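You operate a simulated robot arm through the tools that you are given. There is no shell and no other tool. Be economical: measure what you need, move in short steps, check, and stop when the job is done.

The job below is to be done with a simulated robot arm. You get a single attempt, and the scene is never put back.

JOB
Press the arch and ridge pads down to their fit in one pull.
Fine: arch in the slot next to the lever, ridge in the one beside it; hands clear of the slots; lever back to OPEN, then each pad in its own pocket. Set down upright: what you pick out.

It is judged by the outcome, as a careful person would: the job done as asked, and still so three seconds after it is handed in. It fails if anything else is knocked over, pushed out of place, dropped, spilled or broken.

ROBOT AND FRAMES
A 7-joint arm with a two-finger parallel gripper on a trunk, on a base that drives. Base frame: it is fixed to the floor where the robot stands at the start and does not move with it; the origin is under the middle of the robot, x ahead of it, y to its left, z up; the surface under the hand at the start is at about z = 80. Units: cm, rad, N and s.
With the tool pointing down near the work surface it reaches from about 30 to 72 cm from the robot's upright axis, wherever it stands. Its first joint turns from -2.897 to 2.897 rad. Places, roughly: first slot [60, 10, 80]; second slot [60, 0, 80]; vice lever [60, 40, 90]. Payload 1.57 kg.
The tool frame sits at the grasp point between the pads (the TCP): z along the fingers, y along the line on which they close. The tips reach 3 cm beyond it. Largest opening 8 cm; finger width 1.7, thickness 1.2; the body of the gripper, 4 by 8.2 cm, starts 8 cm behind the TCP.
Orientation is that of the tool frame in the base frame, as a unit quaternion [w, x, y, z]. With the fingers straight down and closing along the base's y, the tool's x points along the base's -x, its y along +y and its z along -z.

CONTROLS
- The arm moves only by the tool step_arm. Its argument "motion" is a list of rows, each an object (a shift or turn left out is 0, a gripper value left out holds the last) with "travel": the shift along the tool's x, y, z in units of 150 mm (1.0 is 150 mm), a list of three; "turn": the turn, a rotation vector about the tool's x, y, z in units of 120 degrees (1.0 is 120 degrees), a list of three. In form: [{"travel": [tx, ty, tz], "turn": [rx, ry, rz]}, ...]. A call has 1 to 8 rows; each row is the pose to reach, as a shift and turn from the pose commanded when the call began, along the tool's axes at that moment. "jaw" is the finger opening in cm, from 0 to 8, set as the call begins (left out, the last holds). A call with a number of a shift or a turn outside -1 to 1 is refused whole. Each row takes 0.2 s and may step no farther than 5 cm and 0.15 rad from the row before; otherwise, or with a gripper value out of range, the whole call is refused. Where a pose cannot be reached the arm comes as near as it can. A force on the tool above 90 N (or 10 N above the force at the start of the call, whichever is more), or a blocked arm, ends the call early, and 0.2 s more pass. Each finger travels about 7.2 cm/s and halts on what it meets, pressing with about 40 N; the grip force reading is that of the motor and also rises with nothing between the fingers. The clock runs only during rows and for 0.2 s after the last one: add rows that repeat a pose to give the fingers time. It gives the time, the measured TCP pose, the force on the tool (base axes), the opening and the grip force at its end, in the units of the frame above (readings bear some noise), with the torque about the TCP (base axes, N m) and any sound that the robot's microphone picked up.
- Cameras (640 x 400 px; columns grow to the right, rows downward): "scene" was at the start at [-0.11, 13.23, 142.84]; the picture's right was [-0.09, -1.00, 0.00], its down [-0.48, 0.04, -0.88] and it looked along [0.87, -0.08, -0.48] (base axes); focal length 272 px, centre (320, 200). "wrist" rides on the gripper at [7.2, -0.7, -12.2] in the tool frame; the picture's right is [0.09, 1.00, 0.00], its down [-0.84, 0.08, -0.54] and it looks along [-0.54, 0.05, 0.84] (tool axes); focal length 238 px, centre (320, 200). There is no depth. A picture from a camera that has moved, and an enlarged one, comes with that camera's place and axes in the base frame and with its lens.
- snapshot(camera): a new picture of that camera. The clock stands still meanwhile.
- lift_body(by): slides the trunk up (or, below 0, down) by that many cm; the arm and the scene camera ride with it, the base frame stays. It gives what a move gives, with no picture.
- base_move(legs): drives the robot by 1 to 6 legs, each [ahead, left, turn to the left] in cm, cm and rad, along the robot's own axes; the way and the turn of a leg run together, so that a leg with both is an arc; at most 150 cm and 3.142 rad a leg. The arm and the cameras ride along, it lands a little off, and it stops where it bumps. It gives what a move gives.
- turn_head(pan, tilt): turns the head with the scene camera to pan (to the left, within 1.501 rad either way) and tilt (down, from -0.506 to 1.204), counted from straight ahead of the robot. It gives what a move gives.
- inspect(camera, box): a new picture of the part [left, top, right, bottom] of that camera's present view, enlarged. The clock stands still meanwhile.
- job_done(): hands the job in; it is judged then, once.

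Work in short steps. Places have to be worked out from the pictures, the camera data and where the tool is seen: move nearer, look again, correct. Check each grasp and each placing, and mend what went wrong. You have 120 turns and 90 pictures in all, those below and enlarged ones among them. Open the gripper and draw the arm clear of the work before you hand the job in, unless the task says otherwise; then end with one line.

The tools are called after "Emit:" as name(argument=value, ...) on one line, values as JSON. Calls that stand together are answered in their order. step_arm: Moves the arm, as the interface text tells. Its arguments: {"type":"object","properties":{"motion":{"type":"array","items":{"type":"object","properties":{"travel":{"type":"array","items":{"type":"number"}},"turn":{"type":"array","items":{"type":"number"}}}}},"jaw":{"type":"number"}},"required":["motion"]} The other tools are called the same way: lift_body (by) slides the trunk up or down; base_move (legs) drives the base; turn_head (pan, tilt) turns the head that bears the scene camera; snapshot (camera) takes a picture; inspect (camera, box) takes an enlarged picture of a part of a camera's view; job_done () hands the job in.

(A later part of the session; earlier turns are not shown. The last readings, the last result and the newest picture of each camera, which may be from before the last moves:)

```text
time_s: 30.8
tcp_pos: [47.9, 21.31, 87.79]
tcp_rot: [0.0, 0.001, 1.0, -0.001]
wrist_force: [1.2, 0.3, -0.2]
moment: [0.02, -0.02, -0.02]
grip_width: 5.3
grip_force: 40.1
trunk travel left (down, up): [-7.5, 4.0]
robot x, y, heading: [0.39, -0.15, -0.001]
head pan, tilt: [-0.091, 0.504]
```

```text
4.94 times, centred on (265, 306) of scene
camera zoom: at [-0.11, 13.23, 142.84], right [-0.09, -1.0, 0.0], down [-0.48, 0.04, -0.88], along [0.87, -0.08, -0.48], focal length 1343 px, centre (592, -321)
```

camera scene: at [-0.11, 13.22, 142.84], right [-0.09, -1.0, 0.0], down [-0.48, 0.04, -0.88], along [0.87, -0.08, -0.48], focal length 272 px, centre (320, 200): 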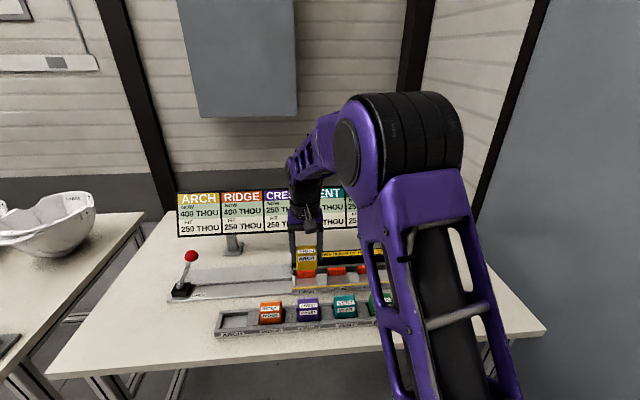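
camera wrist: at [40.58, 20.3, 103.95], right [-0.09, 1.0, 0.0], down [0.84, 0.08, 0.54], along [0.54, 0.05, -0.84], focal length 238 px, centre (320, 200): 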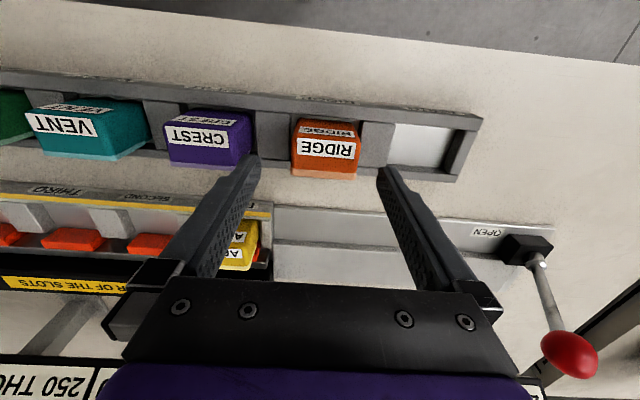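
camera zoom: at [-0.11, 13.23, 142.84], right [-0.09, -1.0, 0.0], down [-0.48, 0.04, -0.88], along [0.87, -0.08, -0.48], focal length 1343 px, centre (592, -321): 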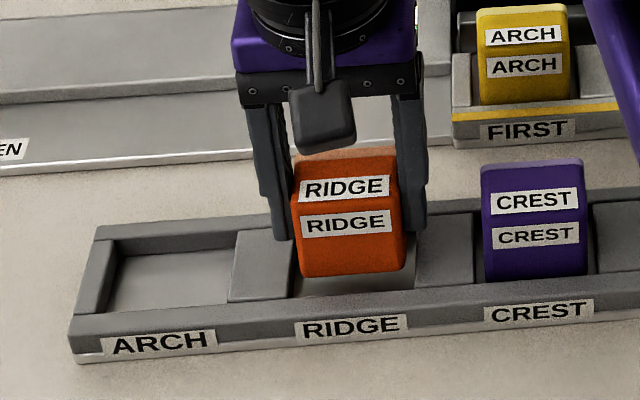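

Ridge is lifting cleanly. I'll raise it, then carry it to above the second slot.

Emit:
step_arm(motion=[{"travel": [0, 0, -0.08]}, {"travel": [0, 0, -0.18]}, {"travel": [0, 0, -0.3]}, {"travel": [0, 0, -0.42]}, {"travel": [0, 0, -0.55]}, {"travel": [0, 0, -0.68]}, {"travel": [0, 0, -0.68]}])

Emit:
step_arm(motion=[{"travel": [-0.05, -0.15, 0]}, {"travel": [-0.15, -0.3, 0]}, {"travel": [-0.25, -0.45, 0]}, {"travel": [-0.35, -0.6, 0]}, {"travel": [-0.45, -0.75, 0]}, {"travel": [-0.55, -0.88, 0]}, {"travel": [-0.6, -1.0, 0]}, {"travel": [-0.6, -1.0, 0]}])

Emit:
step_arm(motion=[{"travel": [-0.1, -0.15, 0]}, {"travel": [-0.2, -0.29, 0]}, {"travel": [-0.22, -0.29, 0.15]}, {"travel": [-0.22, -0.29, 0.3]}, {"travel": [-0.22, -0.29, 0.45]}, {"travel": [-0.22, -0.29, 0.53]}, {"travel": [-0.22, -0.29, 0.53]}])

Emit:
inspect(camera="scene", box=[270, 235, 370, 300])

Emit:
inspect(camera="wrist", box=[200, 90, 400, 260])

```text
time_s: 32.4
tcp_pos: [47.77, 21.17, 97.86]
tcp_rot: [0.0, 0.0, 1.0, 0.0]
wrist_force: [0.1, 0.4, 0.5]
moment: [-0.04, -0.04, 0.02]
grip_width: 5.3
grip_force: 40.4
trunk travel left (down, up): [-7.5, 4.0]
robot x, y, heading: [0.04, 0.07, 0.001]
head pan, tilt: [-0.091, 0.504]
```

```text
time_s: 34.2
tcp_pos: [56.73, 5.96, 97.91]
tcp_rot: [0.001, 0.001, 1.0, 0.0]
wrist_force: [0.0, -0.2, -0.9]
moment: [-0.01, 0.01, -0.03]
grip_width: 5.31
grip_force: 40.1
trunk travel left (down, up): [-7.5, 4.0]
robot x, y, heading: [-0.1, -0.26, 0.001]
head pan, tilt: [-0.091, 0.504]
```

```text
time_s: 35.8
tcp_pos: [60.15, 1.82, 89.71]
tcp_rot: [0.0, 0.0, 1.0, 0.0]
wrist_force: [0.2, 0.4, -0.5]
moment: [-0.02, -0.01, 0.0]
grip_width: 5.32
grip_force: 40.2
trunk travel left (down, up): [-7.5, 4.0]
robot x, y, heading: [-0.03, 0.02, 0.0]
head pan, tilt: [-0.091, 0.504]
```

```text
6.15 times, centred on (320, 268) of scene
camera zoom: at [-0.1, 13.23, 142.84], right [-0.09, -1.0, 0.0], down [-0.48, 0.04, -0.88], along [0.87, -0.08, -0.48], focal length 1673 px, centre (320, -215)
```

zoom: 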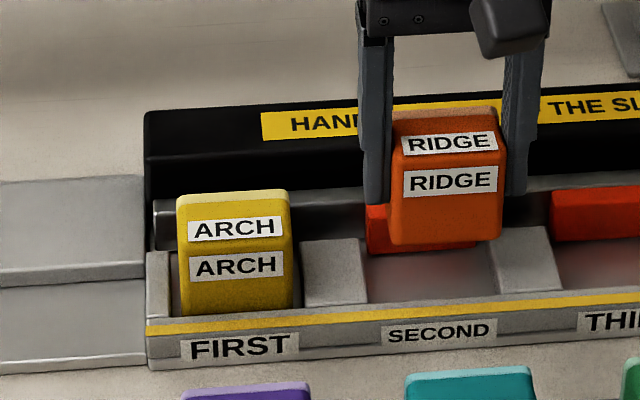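

```text
2.35 times, centred on (300, 175) of wrist
camera zoom: at [52.82, 1.13, 102.13], right [-0.09, 1.0, 0.0], down [0.84, 0.08, 0.54], along [0.54, 0.05, -0.84], focal length 561 px, centre (367, 259)
```

zoom: 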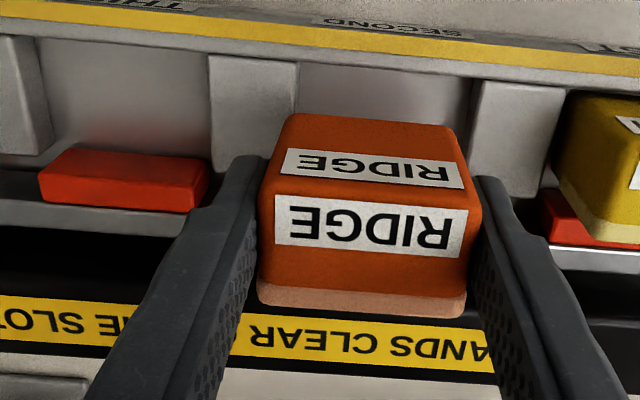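

Ridge is about 0.45 cm too far to −y (slot centre works out at y≈2.3). I'll correct that while lowering to just above the dividers.

Emit:
step_arm(motion=[{"travel": [0, 0.031, 0]}, {"travel": [0, 0.031, 0.06]}, {"travel": [0, 0.031, 0.11]}, {"travel": [0, 0.031, 0.11]}])

Emit:
inspect(camera="scene", box=[270, 235, 370, 300])

Emit:
inspect(camera="wrist", box=[200, 90, 400, 260])

```text
time_s: 36.8
tcp_pos: [60.18, 2.33, 88.14]
tcp_rot: [0.0, 0.0, 1.0, 0.0]
wrist_force: [0.5, 0.1, -1.4]
moment: [-0.03, 0.01, -0.03]
grip_width: 5.3
grip_force: 39.5
trunk travel left (down, up): [-7.5, 4.0]
robot x, y, heading: [-0.06, -0.16, 0.001]
head pan, tilt: [-0.091, 0.504]
```

```text
6.15 times, centred on (320, 268) of scene
camera zoom: at [-0.1, 13.23, 142.84], right [-0.09, -1.0, 0.0], down [-0.48, 0.04, -0.88], along [0.87, -0.08, -0.48], focal length 1673 px, centre (320, -215)
```

zoom: 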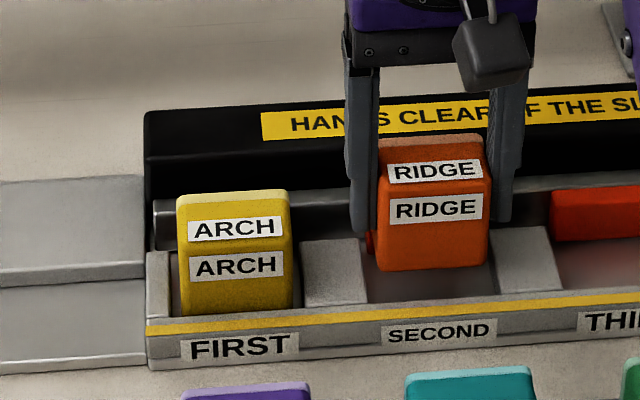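

```text
2.35 times, centred on (300, 175) of wrist
camera zoom: at [52.86, 1.75, 100.44], right [-0.09, 1.0, 0.0], down [0.84, 0.08, 0.54], along [0.54, 0.05, -0.84], focal length 561 px, centre (367, 259)
```

zoom: 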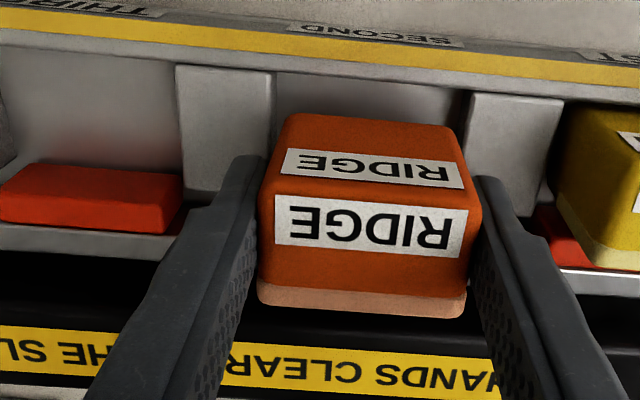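

Laterally centred. Front clearance is about 0.75 cm and the back is tight, so I'll shift 0.25 cm toward the robot and lower.

Emit:
step_arm(motion=[{"travel": [0.016, 0, 0.03]}, {"travel": [0.016, 0, 0.06]}, {"travel": [0.016, 0, 0.1]}, {"travel": [0.016, 0, 0.14]}, {"travel": [0.016, 0, 0.16]}, {"travel": [0.016, 0, 0.16]}])

Emit:
inspect(camera="wrist", box=[200, 90, 400, 260])

```text
time_s: 38.2
tcp_pos: [59.85, 2.29, 85.87]
tcp_rot: [-0.001, 0.0, 1.0, 0.0]
wrist_force: [-0.4, 0.0, -0.3]
moment: [0.0, 0.03, 0.0]
grip_width: 5.29
grip_force: 40.1
trunk travel left (down, up): [-7.5, 4.0]
robot x, y, heading: [0.04, 0.0, -0.003]
head pan, tilt: [-0.091, 0.504]
```

```text
2.35 times, centred on (300, 175) of wrist
camera zoom: at [52.56, 1.74, 98.11], right [-0.09, 1.0, 0.0], down [0.84, 0.08, 0.54], along [0.54, 0.05, -0.84], focal length 561 px, centre (367, 259)
```

zoom: 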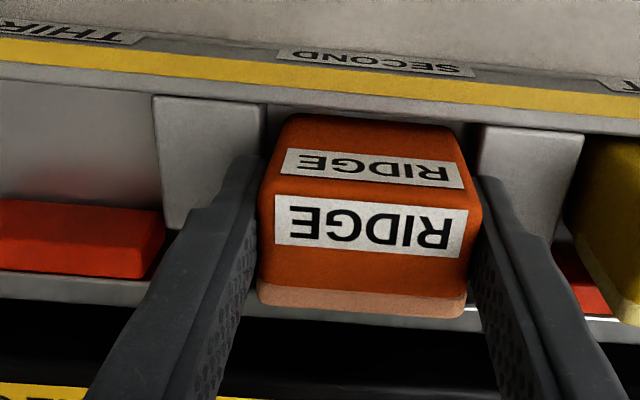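

In the slot without contact. I'll ease down the last few millimetres.

Emit:
step_arm(motion=[{"travel": [0, 0, 0.01]}, {"travel": [0, 0, 0.02]}, {"travel": [0, 0, 0.028]}, {"travel": [0, 0, 0.028]}])

```text
time_s: 39.2
tcp_pos: [59.89, 2.37, 85.86]
tcp_rot: [0.003, -0.001, 1.0, 0.001]
wrist_force: [-11.3, 2.2, 37.5]
moment: [0.06, 0.73, -0.02]
grip_width: 5.31
grip_force: 40.2
trunk travel left (down, up): [-7.5, 4.0]
robot x, y, heading: [0.07, 0.01, -0.003]
head pan, tilt: [-0.091, 0.504]
```

Contact at 85.86 with the force toward the front edge, about 0.25 cm above where arch seated. I'll back up slightly, shift +x 0.25 cm and lower again.

Emit:
step_arm(motion=[{"travel": [0, 0, -0.03]}, {"travel": [-0.017, 0, -0.03]}, {"travel": [-0.017, 0, -0.01]}, {"travel": [-0.017, 0, 0.0]}, {"travel": [-0.017, 0, 0.0]}])

Emit:
inspect(camera="scene", box=[290, 245, 360, 295])

```text
time_s: 40.4
tcp_pos: [59.96, 2.35, 85.88]
tcp_rot: [0.002, 0.0, 1.0, -0.001]
wrist_force: [-20.2, -0.7, 39.4]
moment: [-0.05, 0.82, -0.01]
grip_width: 5.31
grip_force: 40.2
trunk travel left (down, up): [-7.5, 4.0]
robot x, y, heading: [0.11, 0.22, -0.002]
head pan, tilt: [-0.091, 0.504]
```

```text
8.00 times, centred on (325, 270) of scene
camera zoom: at [-0.54, 13.2, 142.86], right [-0.09, -1.0, 0.0], down [-0.48, 0.04, -0.88], along [0.87, -0.08, -0.48], focal length 2175 px, centre (280, -360)
```

zoom: 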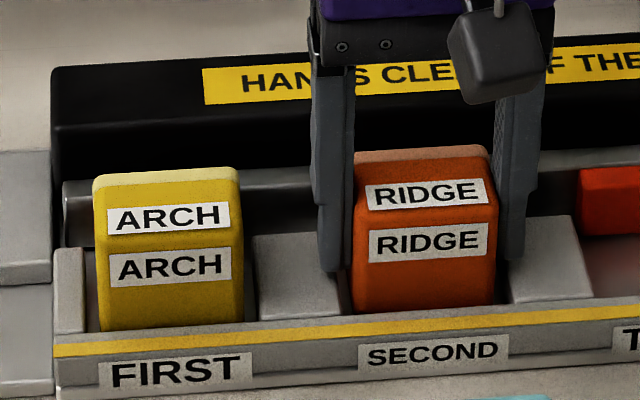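

Fx now shows the pad's back touching the jaw, and the picture shows ridge seated level with arch. So it's on the floor. I'll relieve the push by backing off 0.2 cm, release and rise.

Emit:
step_arm(motion=[{"travel": [0.012, 0, -0.015]}, {"travel": [0.012, 0, -0.015]}])

Emit:
step_arm(motion=[{"travel": [0, 0, 0]}, {"travel": [0, 0, 0]}, {"travel": [0, 0, 0]}], jaw=7)

Emit:
step_arm(motion=[{"travel": [0, 0, -0.1]}, {"travel": [0, 0, -0.3]}, {"travel": [0, 0, -0.6]}, {"travel": [0, 0, -0.9]}])

Emit:
inspect(camera="scene", box=[290, 245, 360, 295])

Emit:
snapshot(camera="wrist")

```text
time_s: 41.0
tcp_pos: [59.96, 2.37, 85.74]
tcp_rot: [0.003, 0.0, 1.0, 0.0]
wrist_force: [-5.4, -1.2, 27.1]
moment: [-0.07, 0.1, -0.01]
grip_width: 5.32
grip_force: 39.4
trunk travel left (down, up): [-7.5, 4.0]
robot x, y, heading: [0.03, -0.08, -0.004]
head pan, tilt: [-0.091, 0.504]
```

```text
time_s: 41.8
tcp_pos: [60.16, 2.35, 85.46]
tcp_rot: [0.0, 0.001, 1.0, -0.001]
wrist_force: [0.4, 0.2, 0.2]
moment: [0.0, 0.01, 0.0]
grip_width: 6.99
grip_force: 0.1
trunk travel left (down, up): [-7.5, 4.0]
robot x, y, heading: [-0.18, 0.07, 0.0]
head pan, tilt: [-0.091, 0.504]
```

```text
time_s: 42.8
tcp_pos: [60.32, 2.38, 99.2]
tcp_rot: [0.0, 0.0, 1.0, 0.0]
wrist_force: [0.7, -0.2, -0.2]
moment: [-0.03, 0.01, 0.01]
grip_width: 6.99
grip_force: 0.1
trunk travel left (down, up): [-7.5, 4.0]
robot x, y, heading: [0.43, -0.52, -0.0]
head pan, tilt: [-0.091, 0.504]
```

```text
8.00 times, centred on (325, 270) of scene
camera zoom: at [-0.1, 13.23, 142.83], right [-0.09, -1.0, 0.0], down [-0.48, 0.04, -0.88], along [0.87, -0.08, -0.48], focal length 2175 px, centre (280, -360)
```

zoom: 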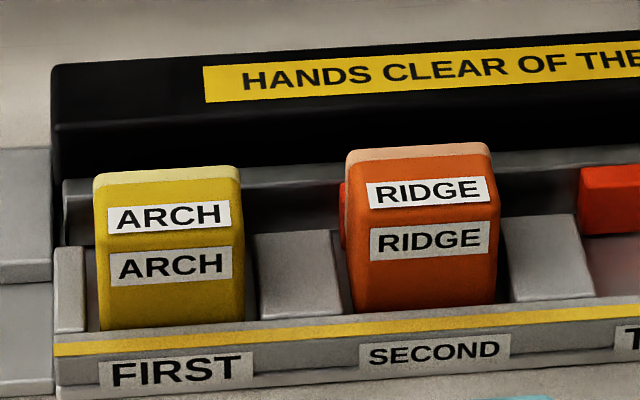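

```text
45 pictures are left
camera wrist: at [53.13, 1.72, 111.49], right [-0.09, 1.0, 0.0], down [0.84, 0.08, 0.54], along [0.54, 0.05, -0.84], focal length 238 px, centre (320, 200)
```

wrist: 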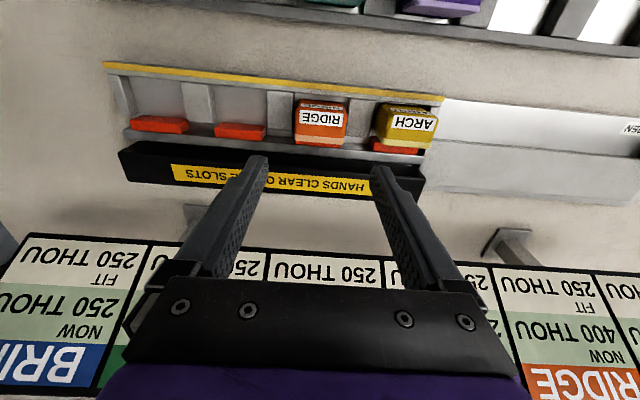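

Both pads are in their slots. I'll take one enlarged look to be sure ridge isn't perched on the lip.

Emit:
inspect(camera="wrist", box=[240, 60, 460, 180])

```text
2.91 times, centred on (350, 120) of wrist
camera zoom: at [53.13, 1.72, 111.49], right [-0.09, 1.0, 0.0], down [0.84, 0.08, 0.54], along [0.54, 0.05, -0.84], focal length 693 px, centre (233, 433)
```

zoom: 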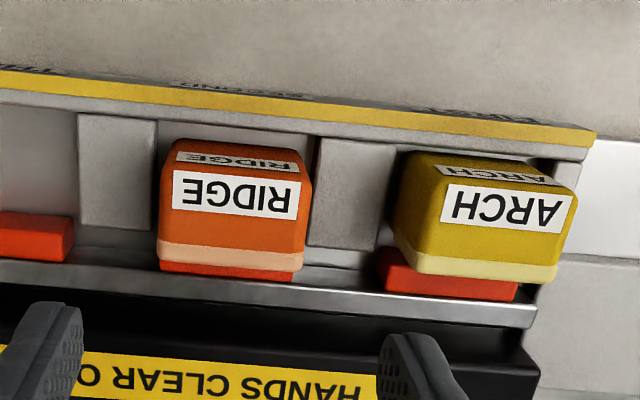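

Both pads sit on their slot floors. Now the lever: it lies beyond comfortable reach when swung to +y, so I'll raise the hand and drive the base 22 cm left.

Emit:
step_arm(motion=[{"travel": [0.15, 0, -0.3]}, {"travel": [0.35, 0, -0.5]}, {"travel": [0.5, 0, -0.7]}, {"travel": [0.5, 0, -0.7]}])

Emit:
base_move(legs=[[0, 22, 0]])

Emit:
snapshot(camera="scene")

```text
refused: row 1 steps farther than a row can; nothing moved
```

```text
time_s: 45.6
tcp_pos: [60.39, 24.93, 99.24]
tcp_rot: [0.0, 0.0, 1.0, 0.0]
wrist_force: [0.3, 1.0, 0.2]
moment: [-0.01, -0.02, 0.01]
grip_width: 7.0
grip_force: 0.0
trunk travel left (down, up): [-7.5, 4.0]
robot x, y, heading: [-0.28, 22.16, -0.004]
head pan, tilt: [-0.091, 0.504]
```

```text
43 pictures are left
camera scene: at [-0.08, 35.85, 142.84], right [-0.09, -1.0, 0.0], down [-0.48, 0.04, -0.88], along [0.87, -0.08, -0.48], focal length 272 px, centre (320, 200)
```

scene: 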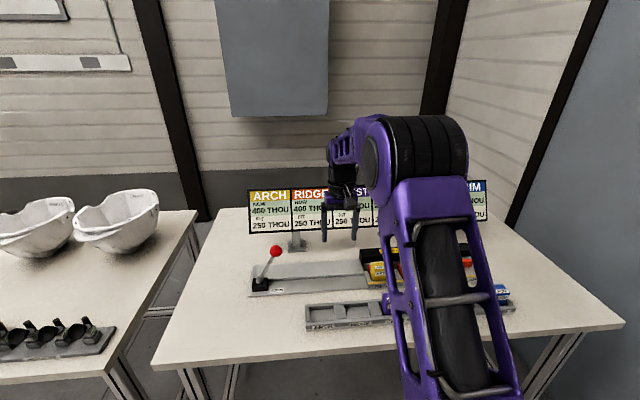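

The base moved 22 cm left cleanly and the hand passed clear. I'll raise the hand and bring it over the knob at about (58.6, 42.3).

Emit:
step_arm(motion=[{"travel": [0, 0, -0.25]}, {"travel": [0, 0.1, -0.5]}, {"travel": [0.04, 0.35, -0.5]}, {"travel": [0.08, 0.6, -0.5]}, {"travel": [0.12, 0.85, -0.5]}, {"travel": [0.12, 1.0, -0.5]}], jaw=7)

Emit:
step_arm(motion=[{"travel": [0, 0.15, 0]}, {"travel": [0, 0.15, 0.1]}, {"travel": [0, 0.15, 0.1]}])

Emit:
snapshot(camera="wrist")

Emit:
inspect(camera="scene", box=[235, 200, 335, 300])

```text
time_s: 47.0
tcp_pos: [58.66, 39.72, 106.53]
tcp_rot: [0.0, 0.002, 1.0, 0.001]
wrist_force: [-1.3, -0.3, -0.4]
moment: [-0.02, 0.01, -0.02]
grip_width: 7.02
grip_force: 0.2
trunk travel left (down, up): [-7.5, 4.0]
robot x, y, heading: [-0.25, 22.59, -0.003]
head pan, tilt: [-0.091, 0.504]
```

```text
time_s: 47.8
tcp_pos: [58.72, 41.79, 105.03]
tcp_rot: [0.0, 0.001, 1.0, 0.001]
wrist_force: [0.4, -0.1, 0.6]
moment: [0.0, 0.01, 0.0]
grip_width: 7.02
grip_force: 0.0
trunk travel left (down, up): [-7.5, 4.0]
robot x, y, heading: [0.34, 22.65, -0.004]
head pan, tilt: [-0.091, 0.504]
```

```text
42 pictures are left
camera wrist: at [51.42, 41.22, 117.43], right [-0.09, 1.0, 0.0], down [0.84, 0.08, 0.54], along [0.54, 0.05, -0.84], focal length 238 px, centre (320, 200)
```

wrist: 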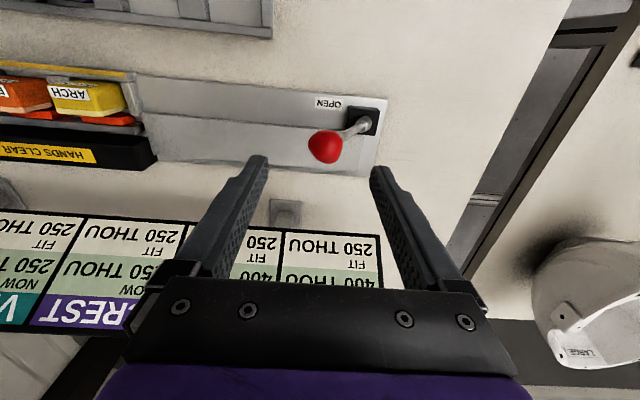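

```text
4.00 times, centred on (285, 250) of scene
camera zoom: at [-0.07, 35.85, 142.84], right [-0.09, -1.0, 0.0], down [-0.48, 0.04, -0.88], along [0.87, -0.08, -0.48], focal length 1088 px, centre (460, 0)
```

zoom: 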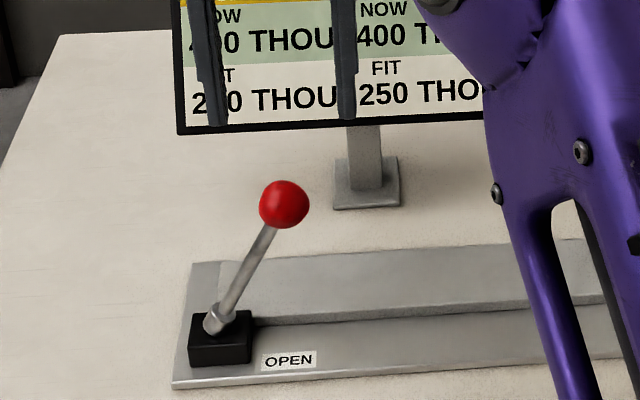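

The knob is at about (59.3, 42.4, 95.5) and the lever swings in the y–z plane. I'll lower the open fingers to straddle it.

Emit:
step_arm(motion=[{"travel": [-0.04, 0.04, 0.1]}, {"travel": [-0.04, 0.04, 0.3]}, {"travel": [-0.04, 0.04, 0.5]}, {"travel": [-0.04, 0.04, 0.65]}, {"travel": [-0.04, 0.04, 0.65]}])

Emit:
snapshot(camera="wrist")

Emit:
inspect(camera="scene", box=[235, 200, 335, 300])

```text
time_s: 49.0
tcp_pos: [59.55, 42.78, 95.45]
tcp_rot: [0.0, 0.001, 1.0, 0.0]
wrist_force: [-0.3, -0.6, 0.2]
moment: [0.01, 0.01, 0.0]
grip_width: 7.01
grip_force: 0.1
trunk travel left (down, up): [-7.5, 4.0]
robot x, y, heading: [0.17, 22.46, 0.003]
head pan, tilt: [-0.091, 0.504]
```

```text
40 pictures are left
camera wrist: at [52.21, 42.19, 107.79], right [-0.09, 1.0, 0.0], down [0.84, 0.08, 0.54], along [0.54, 0.05, -0.84], focal length 238 px, centre (320, 200)
```

wrist: 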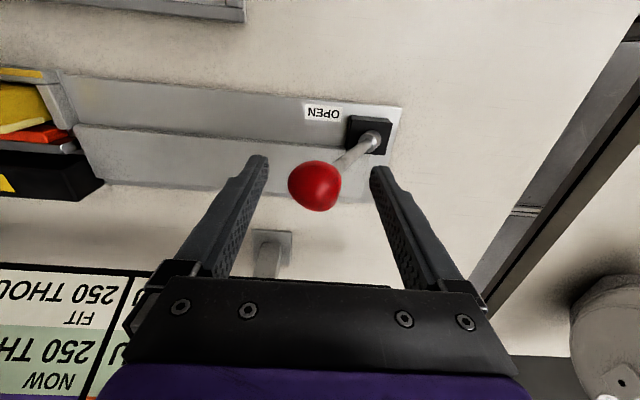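

```text
4.00 times, centred on (285, 250) of scene
camera zoom: at [-0.07, 35.85, 142.84], right [-0.09, -1.0, 0.0], down [-0.48, 0.04, -0.88], along [0.87, -0.08, -0.48], focal length 1088 px, centre (460, 0)
```

zoom: 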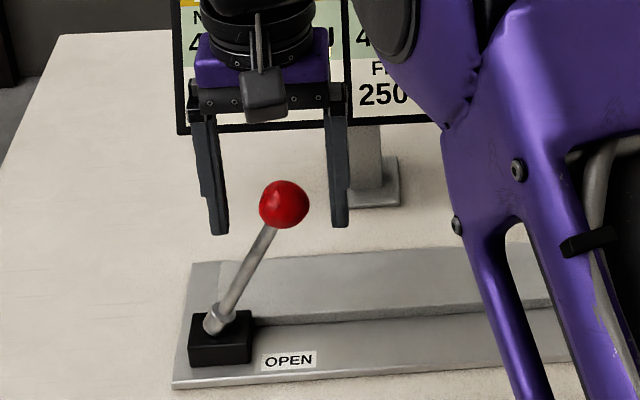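

The knob is centred between the fingers. I'll narrow to 4 cm and try a first small motion along the arc toward +y.

Emit:
step_arm(motion=[{"travel": [0, -0.02, 0]}, {"travel": [0, -0.02, 0]}, {"travel": [0, -0.02, 0]}], jaw=4)

Emit:
step_arm(motion=[{"travel": [0, 0.06, -0.02]}, {"travel": [0, 0.12, -0.035]}, {"travel": [0, 0.18, -0.05]}, {"travel": [0, 0.18, -0.05]}])

Emit:
inspect(camera="scene", box=[235, 180, 375, 300])

```text
time_s: 49.8
tcp_pos: [59.34, 42.34, 95.5]
tcp_rot: [0.0, 0.001, 1.0, 0.0]
wrist_force: [0.3, 0.8, -0.6]
moment: [-0.01, -0.01, 0.02]
grip_width: 4.0
grip_force: 0.0
trunk travel left (down, up): [-7.5, 4.0]
robot x, y, heading: [0.21, 22.14, -0.001]
head pan, tilt: [-0.091, 0.504]
```

```text
time_s: 50.8
tcp_pos: [59.38, 45.19, 96.12]
tcp_rot: [0.0, 0.001, 1.0, 0.0]
wrist_force: [-0.5, 0.2, 0.3]
moment: [-0.01, 0.01, 0.03]
grip_width: 4.03
grip_force: 0.3
trunk travel left (down, up): [-7.5, 4.0]
robot x, y, heading: [0.1, 22.68, 0.001]
head pan, tilt: [-0.091, 0.504]
```

```text
3.33 times, centred on (305, 240) of scene
camera zoom: at [-0.08, 35.85, 142.84], right [-0.09, -1.0, 0.0], down [-0.48, 0.04, -0.88], along [0.87, -0.08, -0.48], focal length 906 px, centre (370, 67)
```

zoom: 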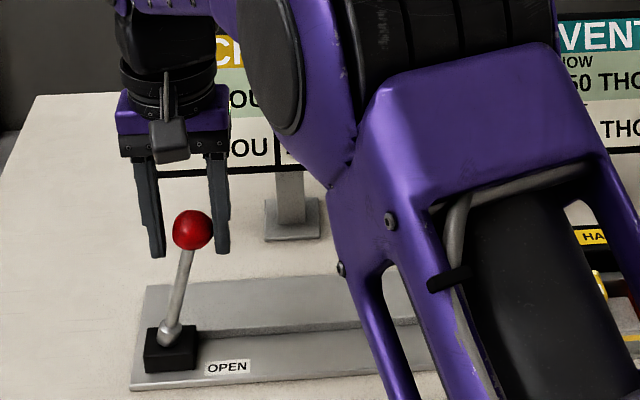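

The lever moves freely toward +y. I'll continue along the arc and watch force, sound and the board.

Emit:
step_arm(motion=[{"travel": [0, 0.07, -0.03]}, {"travel": [0, 0.14, -0.045]}, {"travel": [0, 0.21, -0.05]}, {"travel": [0, 0.26, -0.05]}, {"travel": [0, 0.26, -0.05]}])

Emit:
snapshot(camera="scene")

```text
time_s: 52.0
tcp_pos: [59.42, 49.01, 96.94]
tcp_rot: [0.0, 0.001, 1.0, 0.0]
wrist_force: [-0.4, -2.2, 0.0]
moment: [0.02, 0.03, 0.01]
grip_width: 4.01
grip_force: 0.1
trunk travel left (down, up): [-7.5, 4.0]
robot x, y, heading: [0.06, 22.33, -0.002]
head pan, tilt: [-0.091, 0.504]
```

```text
37 pictures are left
camera scene: at [-0.08, 35.85, 142.84], right [-0.09, -1.0, 0.0], down [-0.48, 0.04, -0.88], along [0.87, -0.08, -0.48], focal length 272 px, centre (320, 200)
```

scene: 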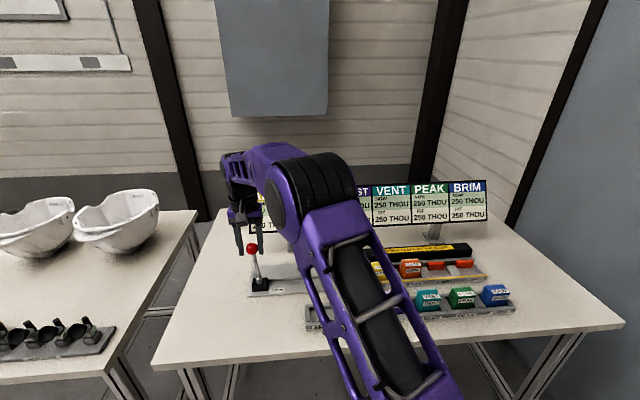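

Little resistance so far. I'll check the jaws before going on.

Emit:
inspect(camera="scene", box=[365, 235, 495, 310])

Emit:
inspect(camera="scene", box=[230, 220, 290, 300])

```text
4.92 times, centred on (430, 272) of scene
camera zoom: at [-0.08, 35.85, 142.84], right [-0.09, -1.0, 0.0], down [-0.48, 0.04, -0.88], along [0.87, -0.08, -0.48], focal length 1338 px, centre (-222, -157)
```

zoom: 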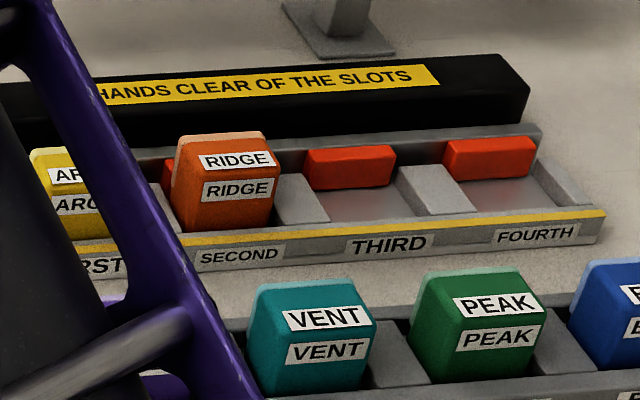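

```text
5.00 times, centred on (260, 260) of scene
camera zoom: at [-0.08, 35.85, 142.84], right [-0.09, -1.0, 0.0], down [-0.48, 0.04, -0.88], along [0.87, -0.08, -0.48], focal length 1359 px, centre (620, -100)
```

zoom: 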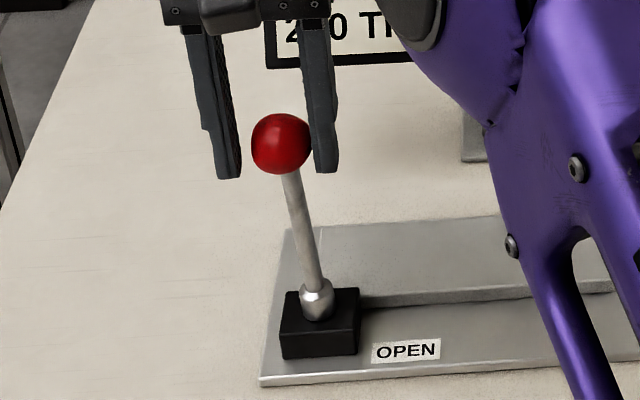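

The lever is just past vertical and the jaws have begun to move. I'll continue along the arc.

Emit:
step_arm(motion=[{"travel": [0, 0.06, 0.0]}, {"travel": [0, 0.12, 0.015]}, {"travel": [0, 0.18, 0.03]}, {"travel": [0, 0.24, 0.05]}, {"travel": [0, 0.24, 0.05]}])

Emit:
inspect(camera="scene", box=[365, 235, 495, 310])

Emit:
inspect(camera="scene", box=[210, 220, 290, 300])

```text
time_s: 53.2
tcp_pos: [59.28, 52.69, 96.11]
tcp_rot: [0.0, 0.001, 1.0, 0.0]
wrist_force: [-1.3, 2.0, -0.1]
moment: [-0.02, 0.0, 0.01]
grip_width: 4.08
grip_force: 0.0
trunk travel left (down, up): [-7.5, 4.0]
robot x, y, heading: [-0.02, 22.7, -0.002]
head pan, tilt: [-0.091, 0.504]
```

```text
4.92 times, centred on (430, 272) of scene
camera zoom: at [-0.08, 35.86, 142.84], right [-0.09, -1.0, 0.0], down [-0.48, 0.04, -0.88], along [0.87, -0.08, -0.48], focal length 1338 px, centre (-222, -157)
```

zoom: 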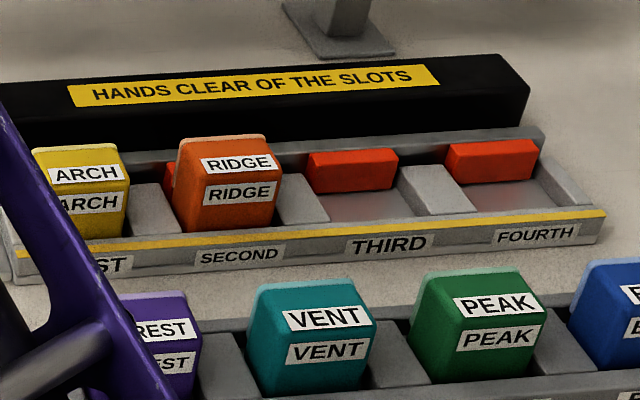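

```text
5.00 times, centred on (250, 260) of scene
camera zoom: at [-0.08, 35.86, 142.84], right [-0.09, -1.0, 0.0], down [-0.48, 0.04, -0.88], along [0.87, -0.08, -0.48], focal length 1359 px, centre (670, -100)
```

zoom: 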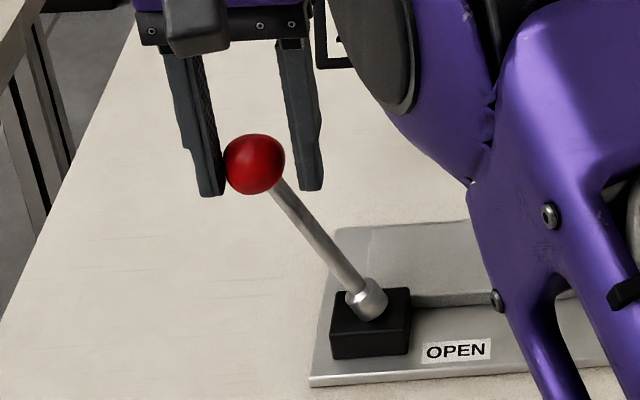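

The lever is moving easily and the jaws are creeping forward. I'll continue, keeping the fingers slightly higher on the knob to clear the shaft.

Emit:
step_arm(motion=[{"travel": [0, 0.06, 0.0]}, {"travel": [0, 0.12, 0.0]}, {"travel": [0, 0.18, 0.03]}, {"travel": [0, 0.24, 0.07]}, {"travel": [0, 0.24, 0.07]}])

Emit:
inspect(camera="scene", box=[365, 235, 495, 310])

Emit:
inspect(camera="scene", box=[200, 170, 360, 300])

```text
time_s: 54.4
tcp_pos: [59.44, 55.55, 95.22]
tcp_rot: [0.002, 0.003, 1.0, -0.002]
wrist_force: [2.6, -31.5, 11.2]
moment: [-0.83, 0.2, -0.09]
grip_width: 6.8
grip_force: 15.7
trunk travel left (down, up): [-7.5, 4.0]
robot x, y, heading: [-0.13, 22.9, -0.004]
head pan, tilt: [-0.091, 0.504]
```

```text
4.92 times, centred on (430, 272) of scene
camera zoom: at [-0.12, 35.53, 142.89], right [-0.09, -1.0, 0.0], down [-0.48, 0.05, -0.88], along [0.87, -0.08, -0.48], focal length 1338 px, centre (-222, -157)
```

zoom: 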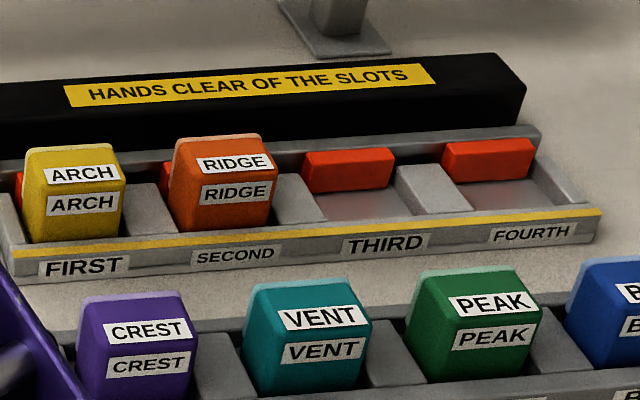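

```text
3.08 times, centred on (280, 235) of scene
camera zoom: at [-0.12, 35.53, 142.89], right [-0.09, -1.0, 0.0], down [-0.48, 0.05, -0.88], along [0.87, -0.08, -0.48], focal length 836 px, centre (443, 92)
```

zoom: 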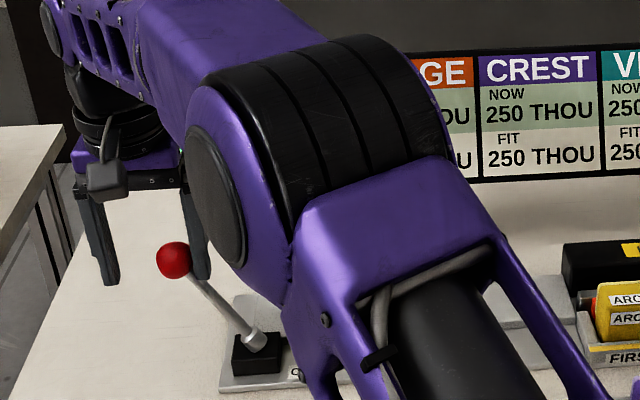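

Resistance began (−31 N) and the finger was pushed open: the jaws are now meeting the pads, with the lever at about 31° past vertical. A single finger is too weak, so I'll lift over the knob, close the fingers and push with both from the −y side.

Emit:
step_arm(motion=[{"travel": [0, -0.06, 0]}, {"travel": [0, -0.06, -0.15]}, {"travel": [0, -0.06, -0.35]}, {"travel": [0, -0.06, -0.42]}, {"travel": [0, -0.06, -0.42]}], jaw=7)

Emit:
step_arm(motion=[{"travel": [0, -0.1, 0]}, {"travel": [0, -0.29, 0]}, {"travel": [0, -0.29, 0]}, {"travel": [0, -0.29, 0]}], jaw=0)

Emit:
snapshot(camera="wrist")

Emit:
snapshot(camera="scene")

```text
time_s: 55.6
tcp_pos: [59.22, 55.46, 101.52]
tcp_rot: [0.001, 0.001, 1.0, 0.001]
wrist_force: [-0.4, 0.4, 0.9]
moment: [0.02, 0.01, 0.0]
grip_width: 6.97
grip_force: 0.1
trunk travel left (down, up): [-7.5, 4.0]
robot x, y, heading: [-0.07, 22.49, -0.004]
head pan, tilt: [-0.091, 0.504]
```

```text
time_s: 56.6
tcp_pos: [58.89, 50.79, 101.49]
tcp_rot: [0.0, 0.001, 1.0, 0.0]
wrist_force: [-0.1, 0.4, 0.1]
moment: [0.01, 0.04, 0.03]
grip_width: 0.0
grip_force: 20.8
trunk travel left (down, up): [-7.5, 4.0]
robot x, y, heading: [0.43, 22.83, -0.002]
head pan, tilt: [-0.091, 0.504]
```

```text
30 pictures are left
camera wrist: at [51.72, 50.27, 113.91], right [-0.09, 1.0, 0.0], down [0.84, 0.08, 0.54], along [0.54, 0.05, -0.84], focal length 238 px, centre (320, 200)
```

wrist: 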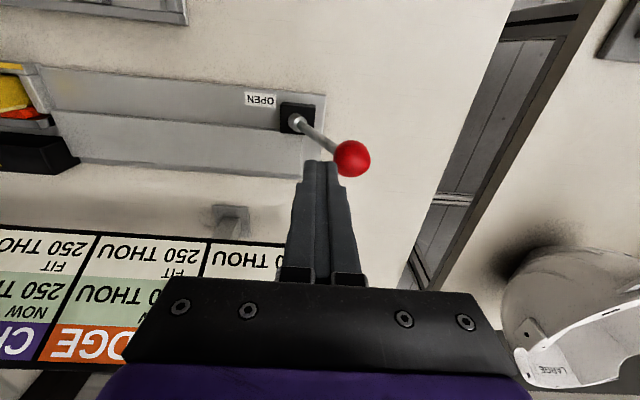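

```text
29 pictures are left
camera scene: at [-0.08, 35.85, 142.84], right [-0.09, -1.0, 0.0], down [-0.48, 0.04, -0.88], along [0.87, -0.08, -0.48], focal length 272 px, centre (320, 200)
```

scene: 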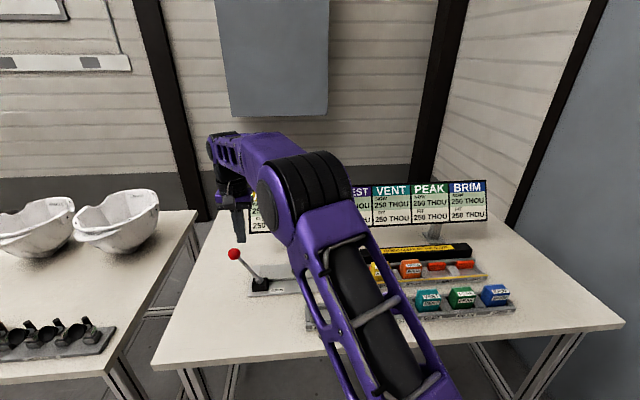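

The lever holds where I left it, with the knob at about (59.8, 53.9, 94). I'll lower the closed fingers beside it on the −y side and push gently.

Emit:
step_arm(motion=[{"travel": [-0.05, 0, 0.15]}, {"travel": [-0.05, 0, 0.3]}, {"travel": [-0.05, 0, 0.4]}, {"travel": [-0.05, 0, 0.4]}])

Emit:
step_arm(motion=[{"travel": [0, 0.04, 0]}, {"travel": [0, 0.08, 0.01]}, {"travel": [0, 0.12, 0.02]}, {"travel": [0, 0.15, 0.03]}, {"travel": [0, 0.15, 0.03]}])

Emit:
snapshot(camera="scene")

```text
time_s: 57.6
tcp_pos: [60.02, 50.97, 95.59]
tcp_rot: [0.001, 0.001, 1.0, 0.0]
wrist_force: [1.5, -1.6, 0.6]
moment: [0.0, -0.07, -0.02]
grip_width: 0.02
grip_force: 21.3
trunk travel left (down, up): [-7.5, 4.0]
robot x, y, heading: [-0.09, 22.4, -0.0]
head pan, tilt: [-0.091, 0.504]
```

```text
time_s: 58.8
tcp_pos: [60.11, 51.43, 95.35]
tcp_rot: [0.001, 0.007, 1.0, -0.009]
wrist_force: [-24.5, -70.6, 26.2]
moment: [-0.62, 0.41, 0.32]
grip_width: 0.02
grip_force: 21.7
trunk travel left (down, up): [-7.5, 4.0]
robot x, y, heading: [0.04, 22.94, -0.002]
head pan, tilt: [-0.091, 0.504]
```

```text
28 pictures are left
camera scene: at [-0.46, 35.15, 142.93], right [-0.09, -1.0, -0.01], down [-0.48, 0.05, -0.88], along [0.87, -0.08, -0.48], focal length 272 px, centre (320, 200)
```

scene: 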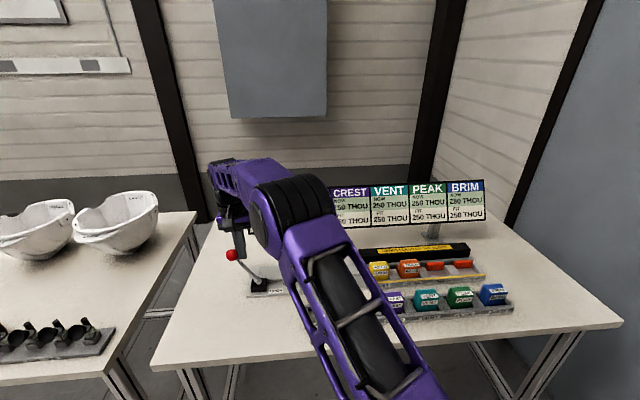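

It's stiff: 70 N with little motion. I'll look closely at the slots and the lever before pushing harder.

Emit:
inspect(camera="scene", box=[355, 240, 445, 296])

Emit:
inspect(camera="scene", box=[205, 210, 295, 300])

```text
7.11 times, centred on (400, 268) of scene
camera zoom: at [-0.46, 35.15, 142.93], right [-0.09, -1.0, -0.01], down [-0.48, 0.05, -0.88], along [0.87, -0.08, -0.48], focal length 1933 px, centre (-249, -284)
```

zoom: 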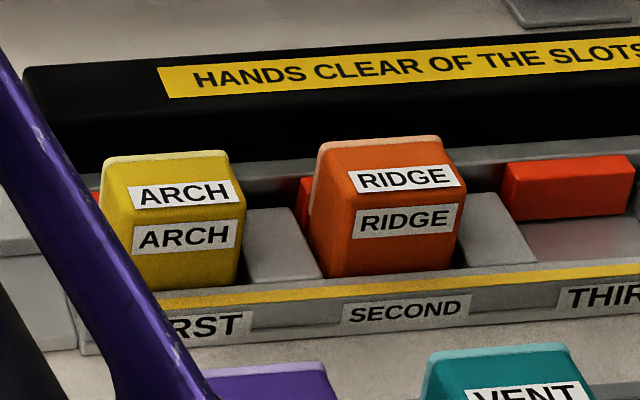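

```text
4.44 times, centred on (250, 255) of scene
camera zoom: at [-0.46, 35.15, 142.93], right [-0.09, -1.0, -0.01], down [-0.48, 0.05, -0.88], along [0.87, -0.08, -0.48], focal length 1208 px, centre (631, -44)
```

zoom: 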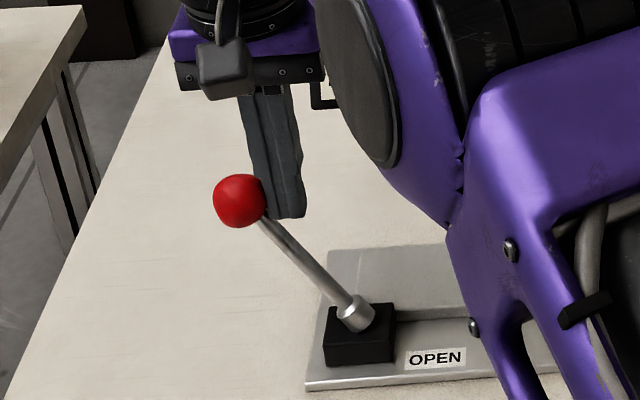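

The lever leans further now. I'll check the board's readings through the wrist camera.

Emit:
snapshot(camera="wrist")

```text
25 pictures are left
camera wrist: at [52.88, 51.09, 107.66], right [-0.08, 1.0, -0.02], down [0.84, 0.08, 0.54], along [0.54, 0.03, -0.84], focal length 238 px, centre (320, 200)
```

wrist: 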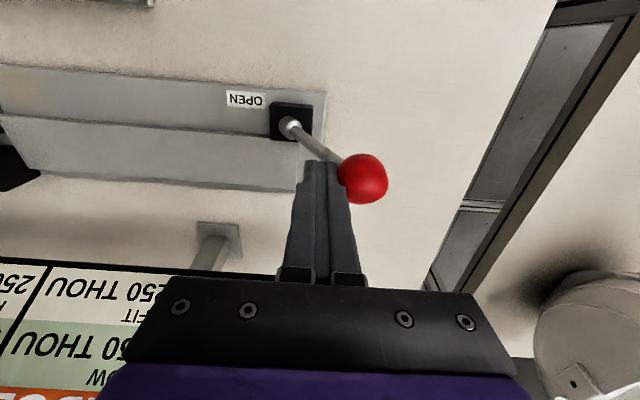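

The knob is at about y=54.3 and the jaws have advanced about 0.9 cm. I need to read the board, so I'll back off, rise and retract to where the wrist camera sees the ARCH and RIDGE panels.

Emit:
step_arm(motion=[{"travel": [0, -0.1, -0.05]}, {"travel": [0, -0.1, -0.3]}, {"travel": [0.1, -0.15, -0.55]}, {"travel": [0.3, -0.3, -0.7]}, {"travel": [0.5, -0.5, -0.8]}, {"travel": [0.7, -0.7, -0.8]}, {"travel": [0.9, -0.9, -0.8]}, {"travel": [1.0, -0.9, -0.8]}])

Emit:
snapshot(camera="wrist")

Emit:
snapshot(camera="scene")

```text
time_s: 60.6
tcp_pos: [44.92, 39.65, 107.03]
tcp_rot: [-0.001, 0.001, 1.0, 0.0]
wrist_force: [0.7, 0.3, -0.1]
moment: [0.0, -0.02, -0.03]
grip_width: 0.01
grip_force: 21.3
trunk travel left (down, up): [-7.5, 4.0]
robot x, y, heading: [0.2, 22.75, -0.003]
head pan, tilt: [-0.091, 0.504]
```

```text
24 pictures are left
camera wrist: at [37.65, 39.11, 119.4], right [-0.09, 1.0, 0.0], down [0.84, 0.08, 0.54], along [0.54, 0.05, -0.84], focal length 238 px, centre (320, 200)
```

wrist: 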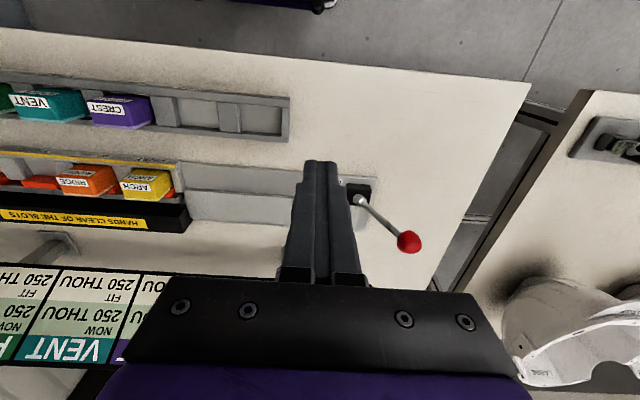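

```text
23 pictures are left
camera scene: at [-0.08, 35.84, 142.84], right [-0.09, -1.0, 0.0], down [-0.48, 0.04, -0.88], along [0.87, -0.08, -0.48], focal length 272 px, centre (320, 200)
```

scene: 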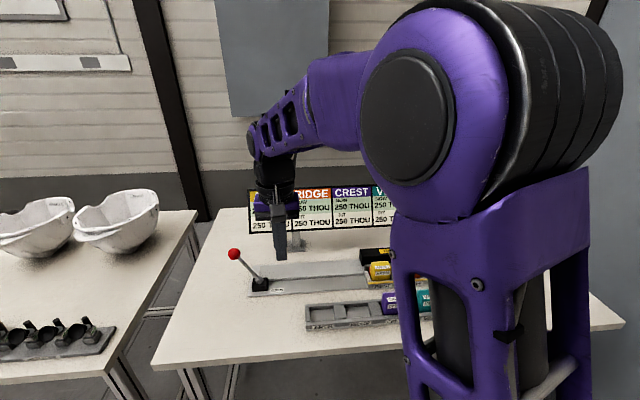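

The scene view now shows the RIDGE panel; I'll enlarge it to read its NOW value.

Emit:
inspect(camera="scene", box=[245, 183, 375, 237])

```text
4.92 times, centred on (310, 210) of scene
camera zoom: at [-0.08, 35.84, 142.84], right [-0.09, -1.0, 0.0], down [-0.48, 0.04, -0.88], along [0.87, -0.08, -0.48], focal length 1338 px, centre (369, 151)
```

zoom: 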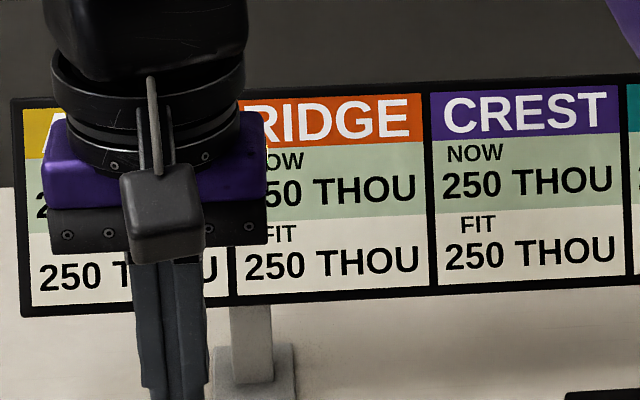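

RIDGE now reads 250 and ARCH starts with a 2, so the pull reached its stop and both are at fit. Next I'll return the lever to OPEN by pushing from its +y side, approaching high.

Emit:
step_arm(motion=[{"travel": [-0.1, 0.25, 0]}, {"travel": [-0.25, 0.5, 0]}, {"travel": [-0.4, 0.75, 0]}, {"travel": [-0.6, 0.95, 0]}, {"travel": [-0.8, 1.0, 0]}, {"travel": [-0.97, 1.0, 0]}, {"travel": [-0.97, 1.0, 0]}])

Emit:
step_arm(motion=[{"travel": [0, 0.1, 0]}, {"travel": [0, 0.22, 0]}, {"travel": [0, 0.22, 0.2]}, {"travel": [0, 0.22, 0.4]}, {"travel": [0, 0.22, 0.6]}, {"travel": [0, 0.22, 0.74]}, {"travel": [0, 0.22, 0.74]}])

Emit:
snapshot(camera="wrist")

```text
time_s: 62.2
tcp_pos: [59.41, 54.69, 107.03]
tcp_rot: [0.0, 0.001, 1.0, 0.0]
wrist_force: [1.0, 0.7, 0.1]
moment: [-0.01, -0.02, 0.03]
grip_width: 0.02
grip_force: 21.4
trunk travel left (down, up): [-7.5, 4.0]
robot x, y, heading: [0.07, 22.37, -0.002]
head pan, tilt: [-0.091, 0.504]
```

```text
time_s: 63.8
tcp_pos: [59.52, 57.96, 95.77]
tcp_rot: [0.001, 0.001, 1.0, 0.001]
wrist_force: [0.6, -0.2, 0.4]
moment: [-0.01, -0.03, 0.0]
grip_width: 0.0
grip_force: 21.5
trunk travel left (down, up): [-7.5, 4.0]
robot x, y, heading: [-0.06, 22.32, -0.003]
head pan, tilt: [-0.091, 0.504]
```

```text
21 pictures are left
camera wrist: at [52.31, 57.42, 108.13], right [-0.09, 1.0, 0.0], down [0.84, 0.08, 0.54], along [0.54, 0.05, -0.84], focal length 238 px, centre (320, 200)
```

wrist: 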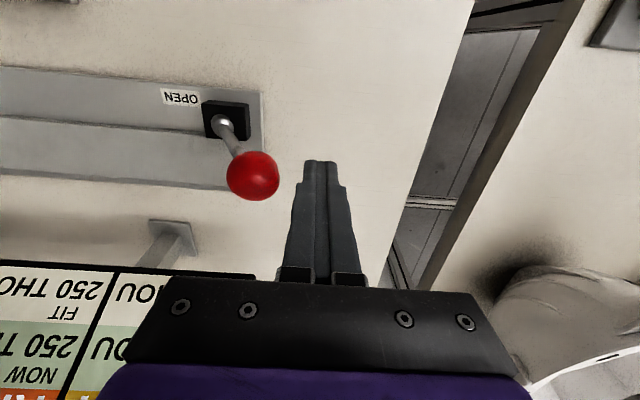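

The finger is positioned on the +y side of the knob. I'll sweep it in −y, rising slightly with the arc, to bring the lever back.

Emit:
step_arm(motion=[{"travel": [0, -0.12, -0.02]}, {"travel": [0, -0.24, -0.04]}, {"travel": [0, -0.36, -0.07]}, {"travel": [0, -0.48, -0.09]}, {"travel": [0, -0.6, -0.1]}, {"travel": [0, -0.7, -0.08]}, {"travel": [0, -0.78, -0.07]}, {"travel": [0, -0.78, -0.07]}])

Emit:
inspect(camera="scene", box=[225, 190, 335, 300])

```text
time_s: 65.6
tcp_pos: [59.57, 46.15, 97.0]
tcp_rot: [0.0, 0.002, 1.0, 0.0]
wrist_force: [0.2, -0.5, 0.1]
moment: [0.03, 0.01, 0.0]
grip_width: 0.0
grip_force: 21.4
trunk travel left (down, up): [-7.5, 4.0]
robot x, y, heading: [0.12, 22.62, -0.001]
head pan, tilt: [-0.091, 0.504]
```

```text
3.64 times, centred on (280, 245) of scene
camera zoom: at [-0.08, 35.85, 142.84], right [-0.09, -1.0, 0.0], down [-0.48, 0.04, -0.88], along [0.87, -0.08, -0.48], focal length 989 px, centre (466, 36)
```

zoom: 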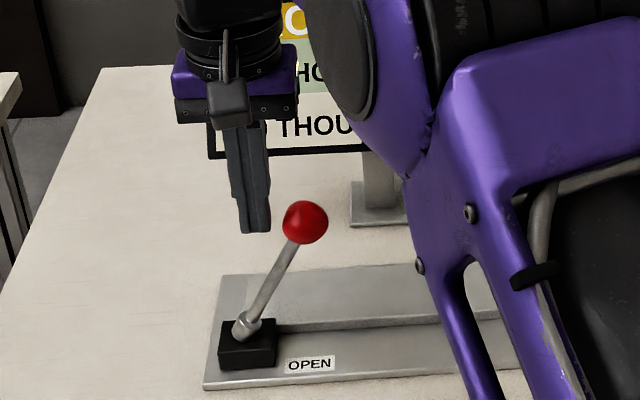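

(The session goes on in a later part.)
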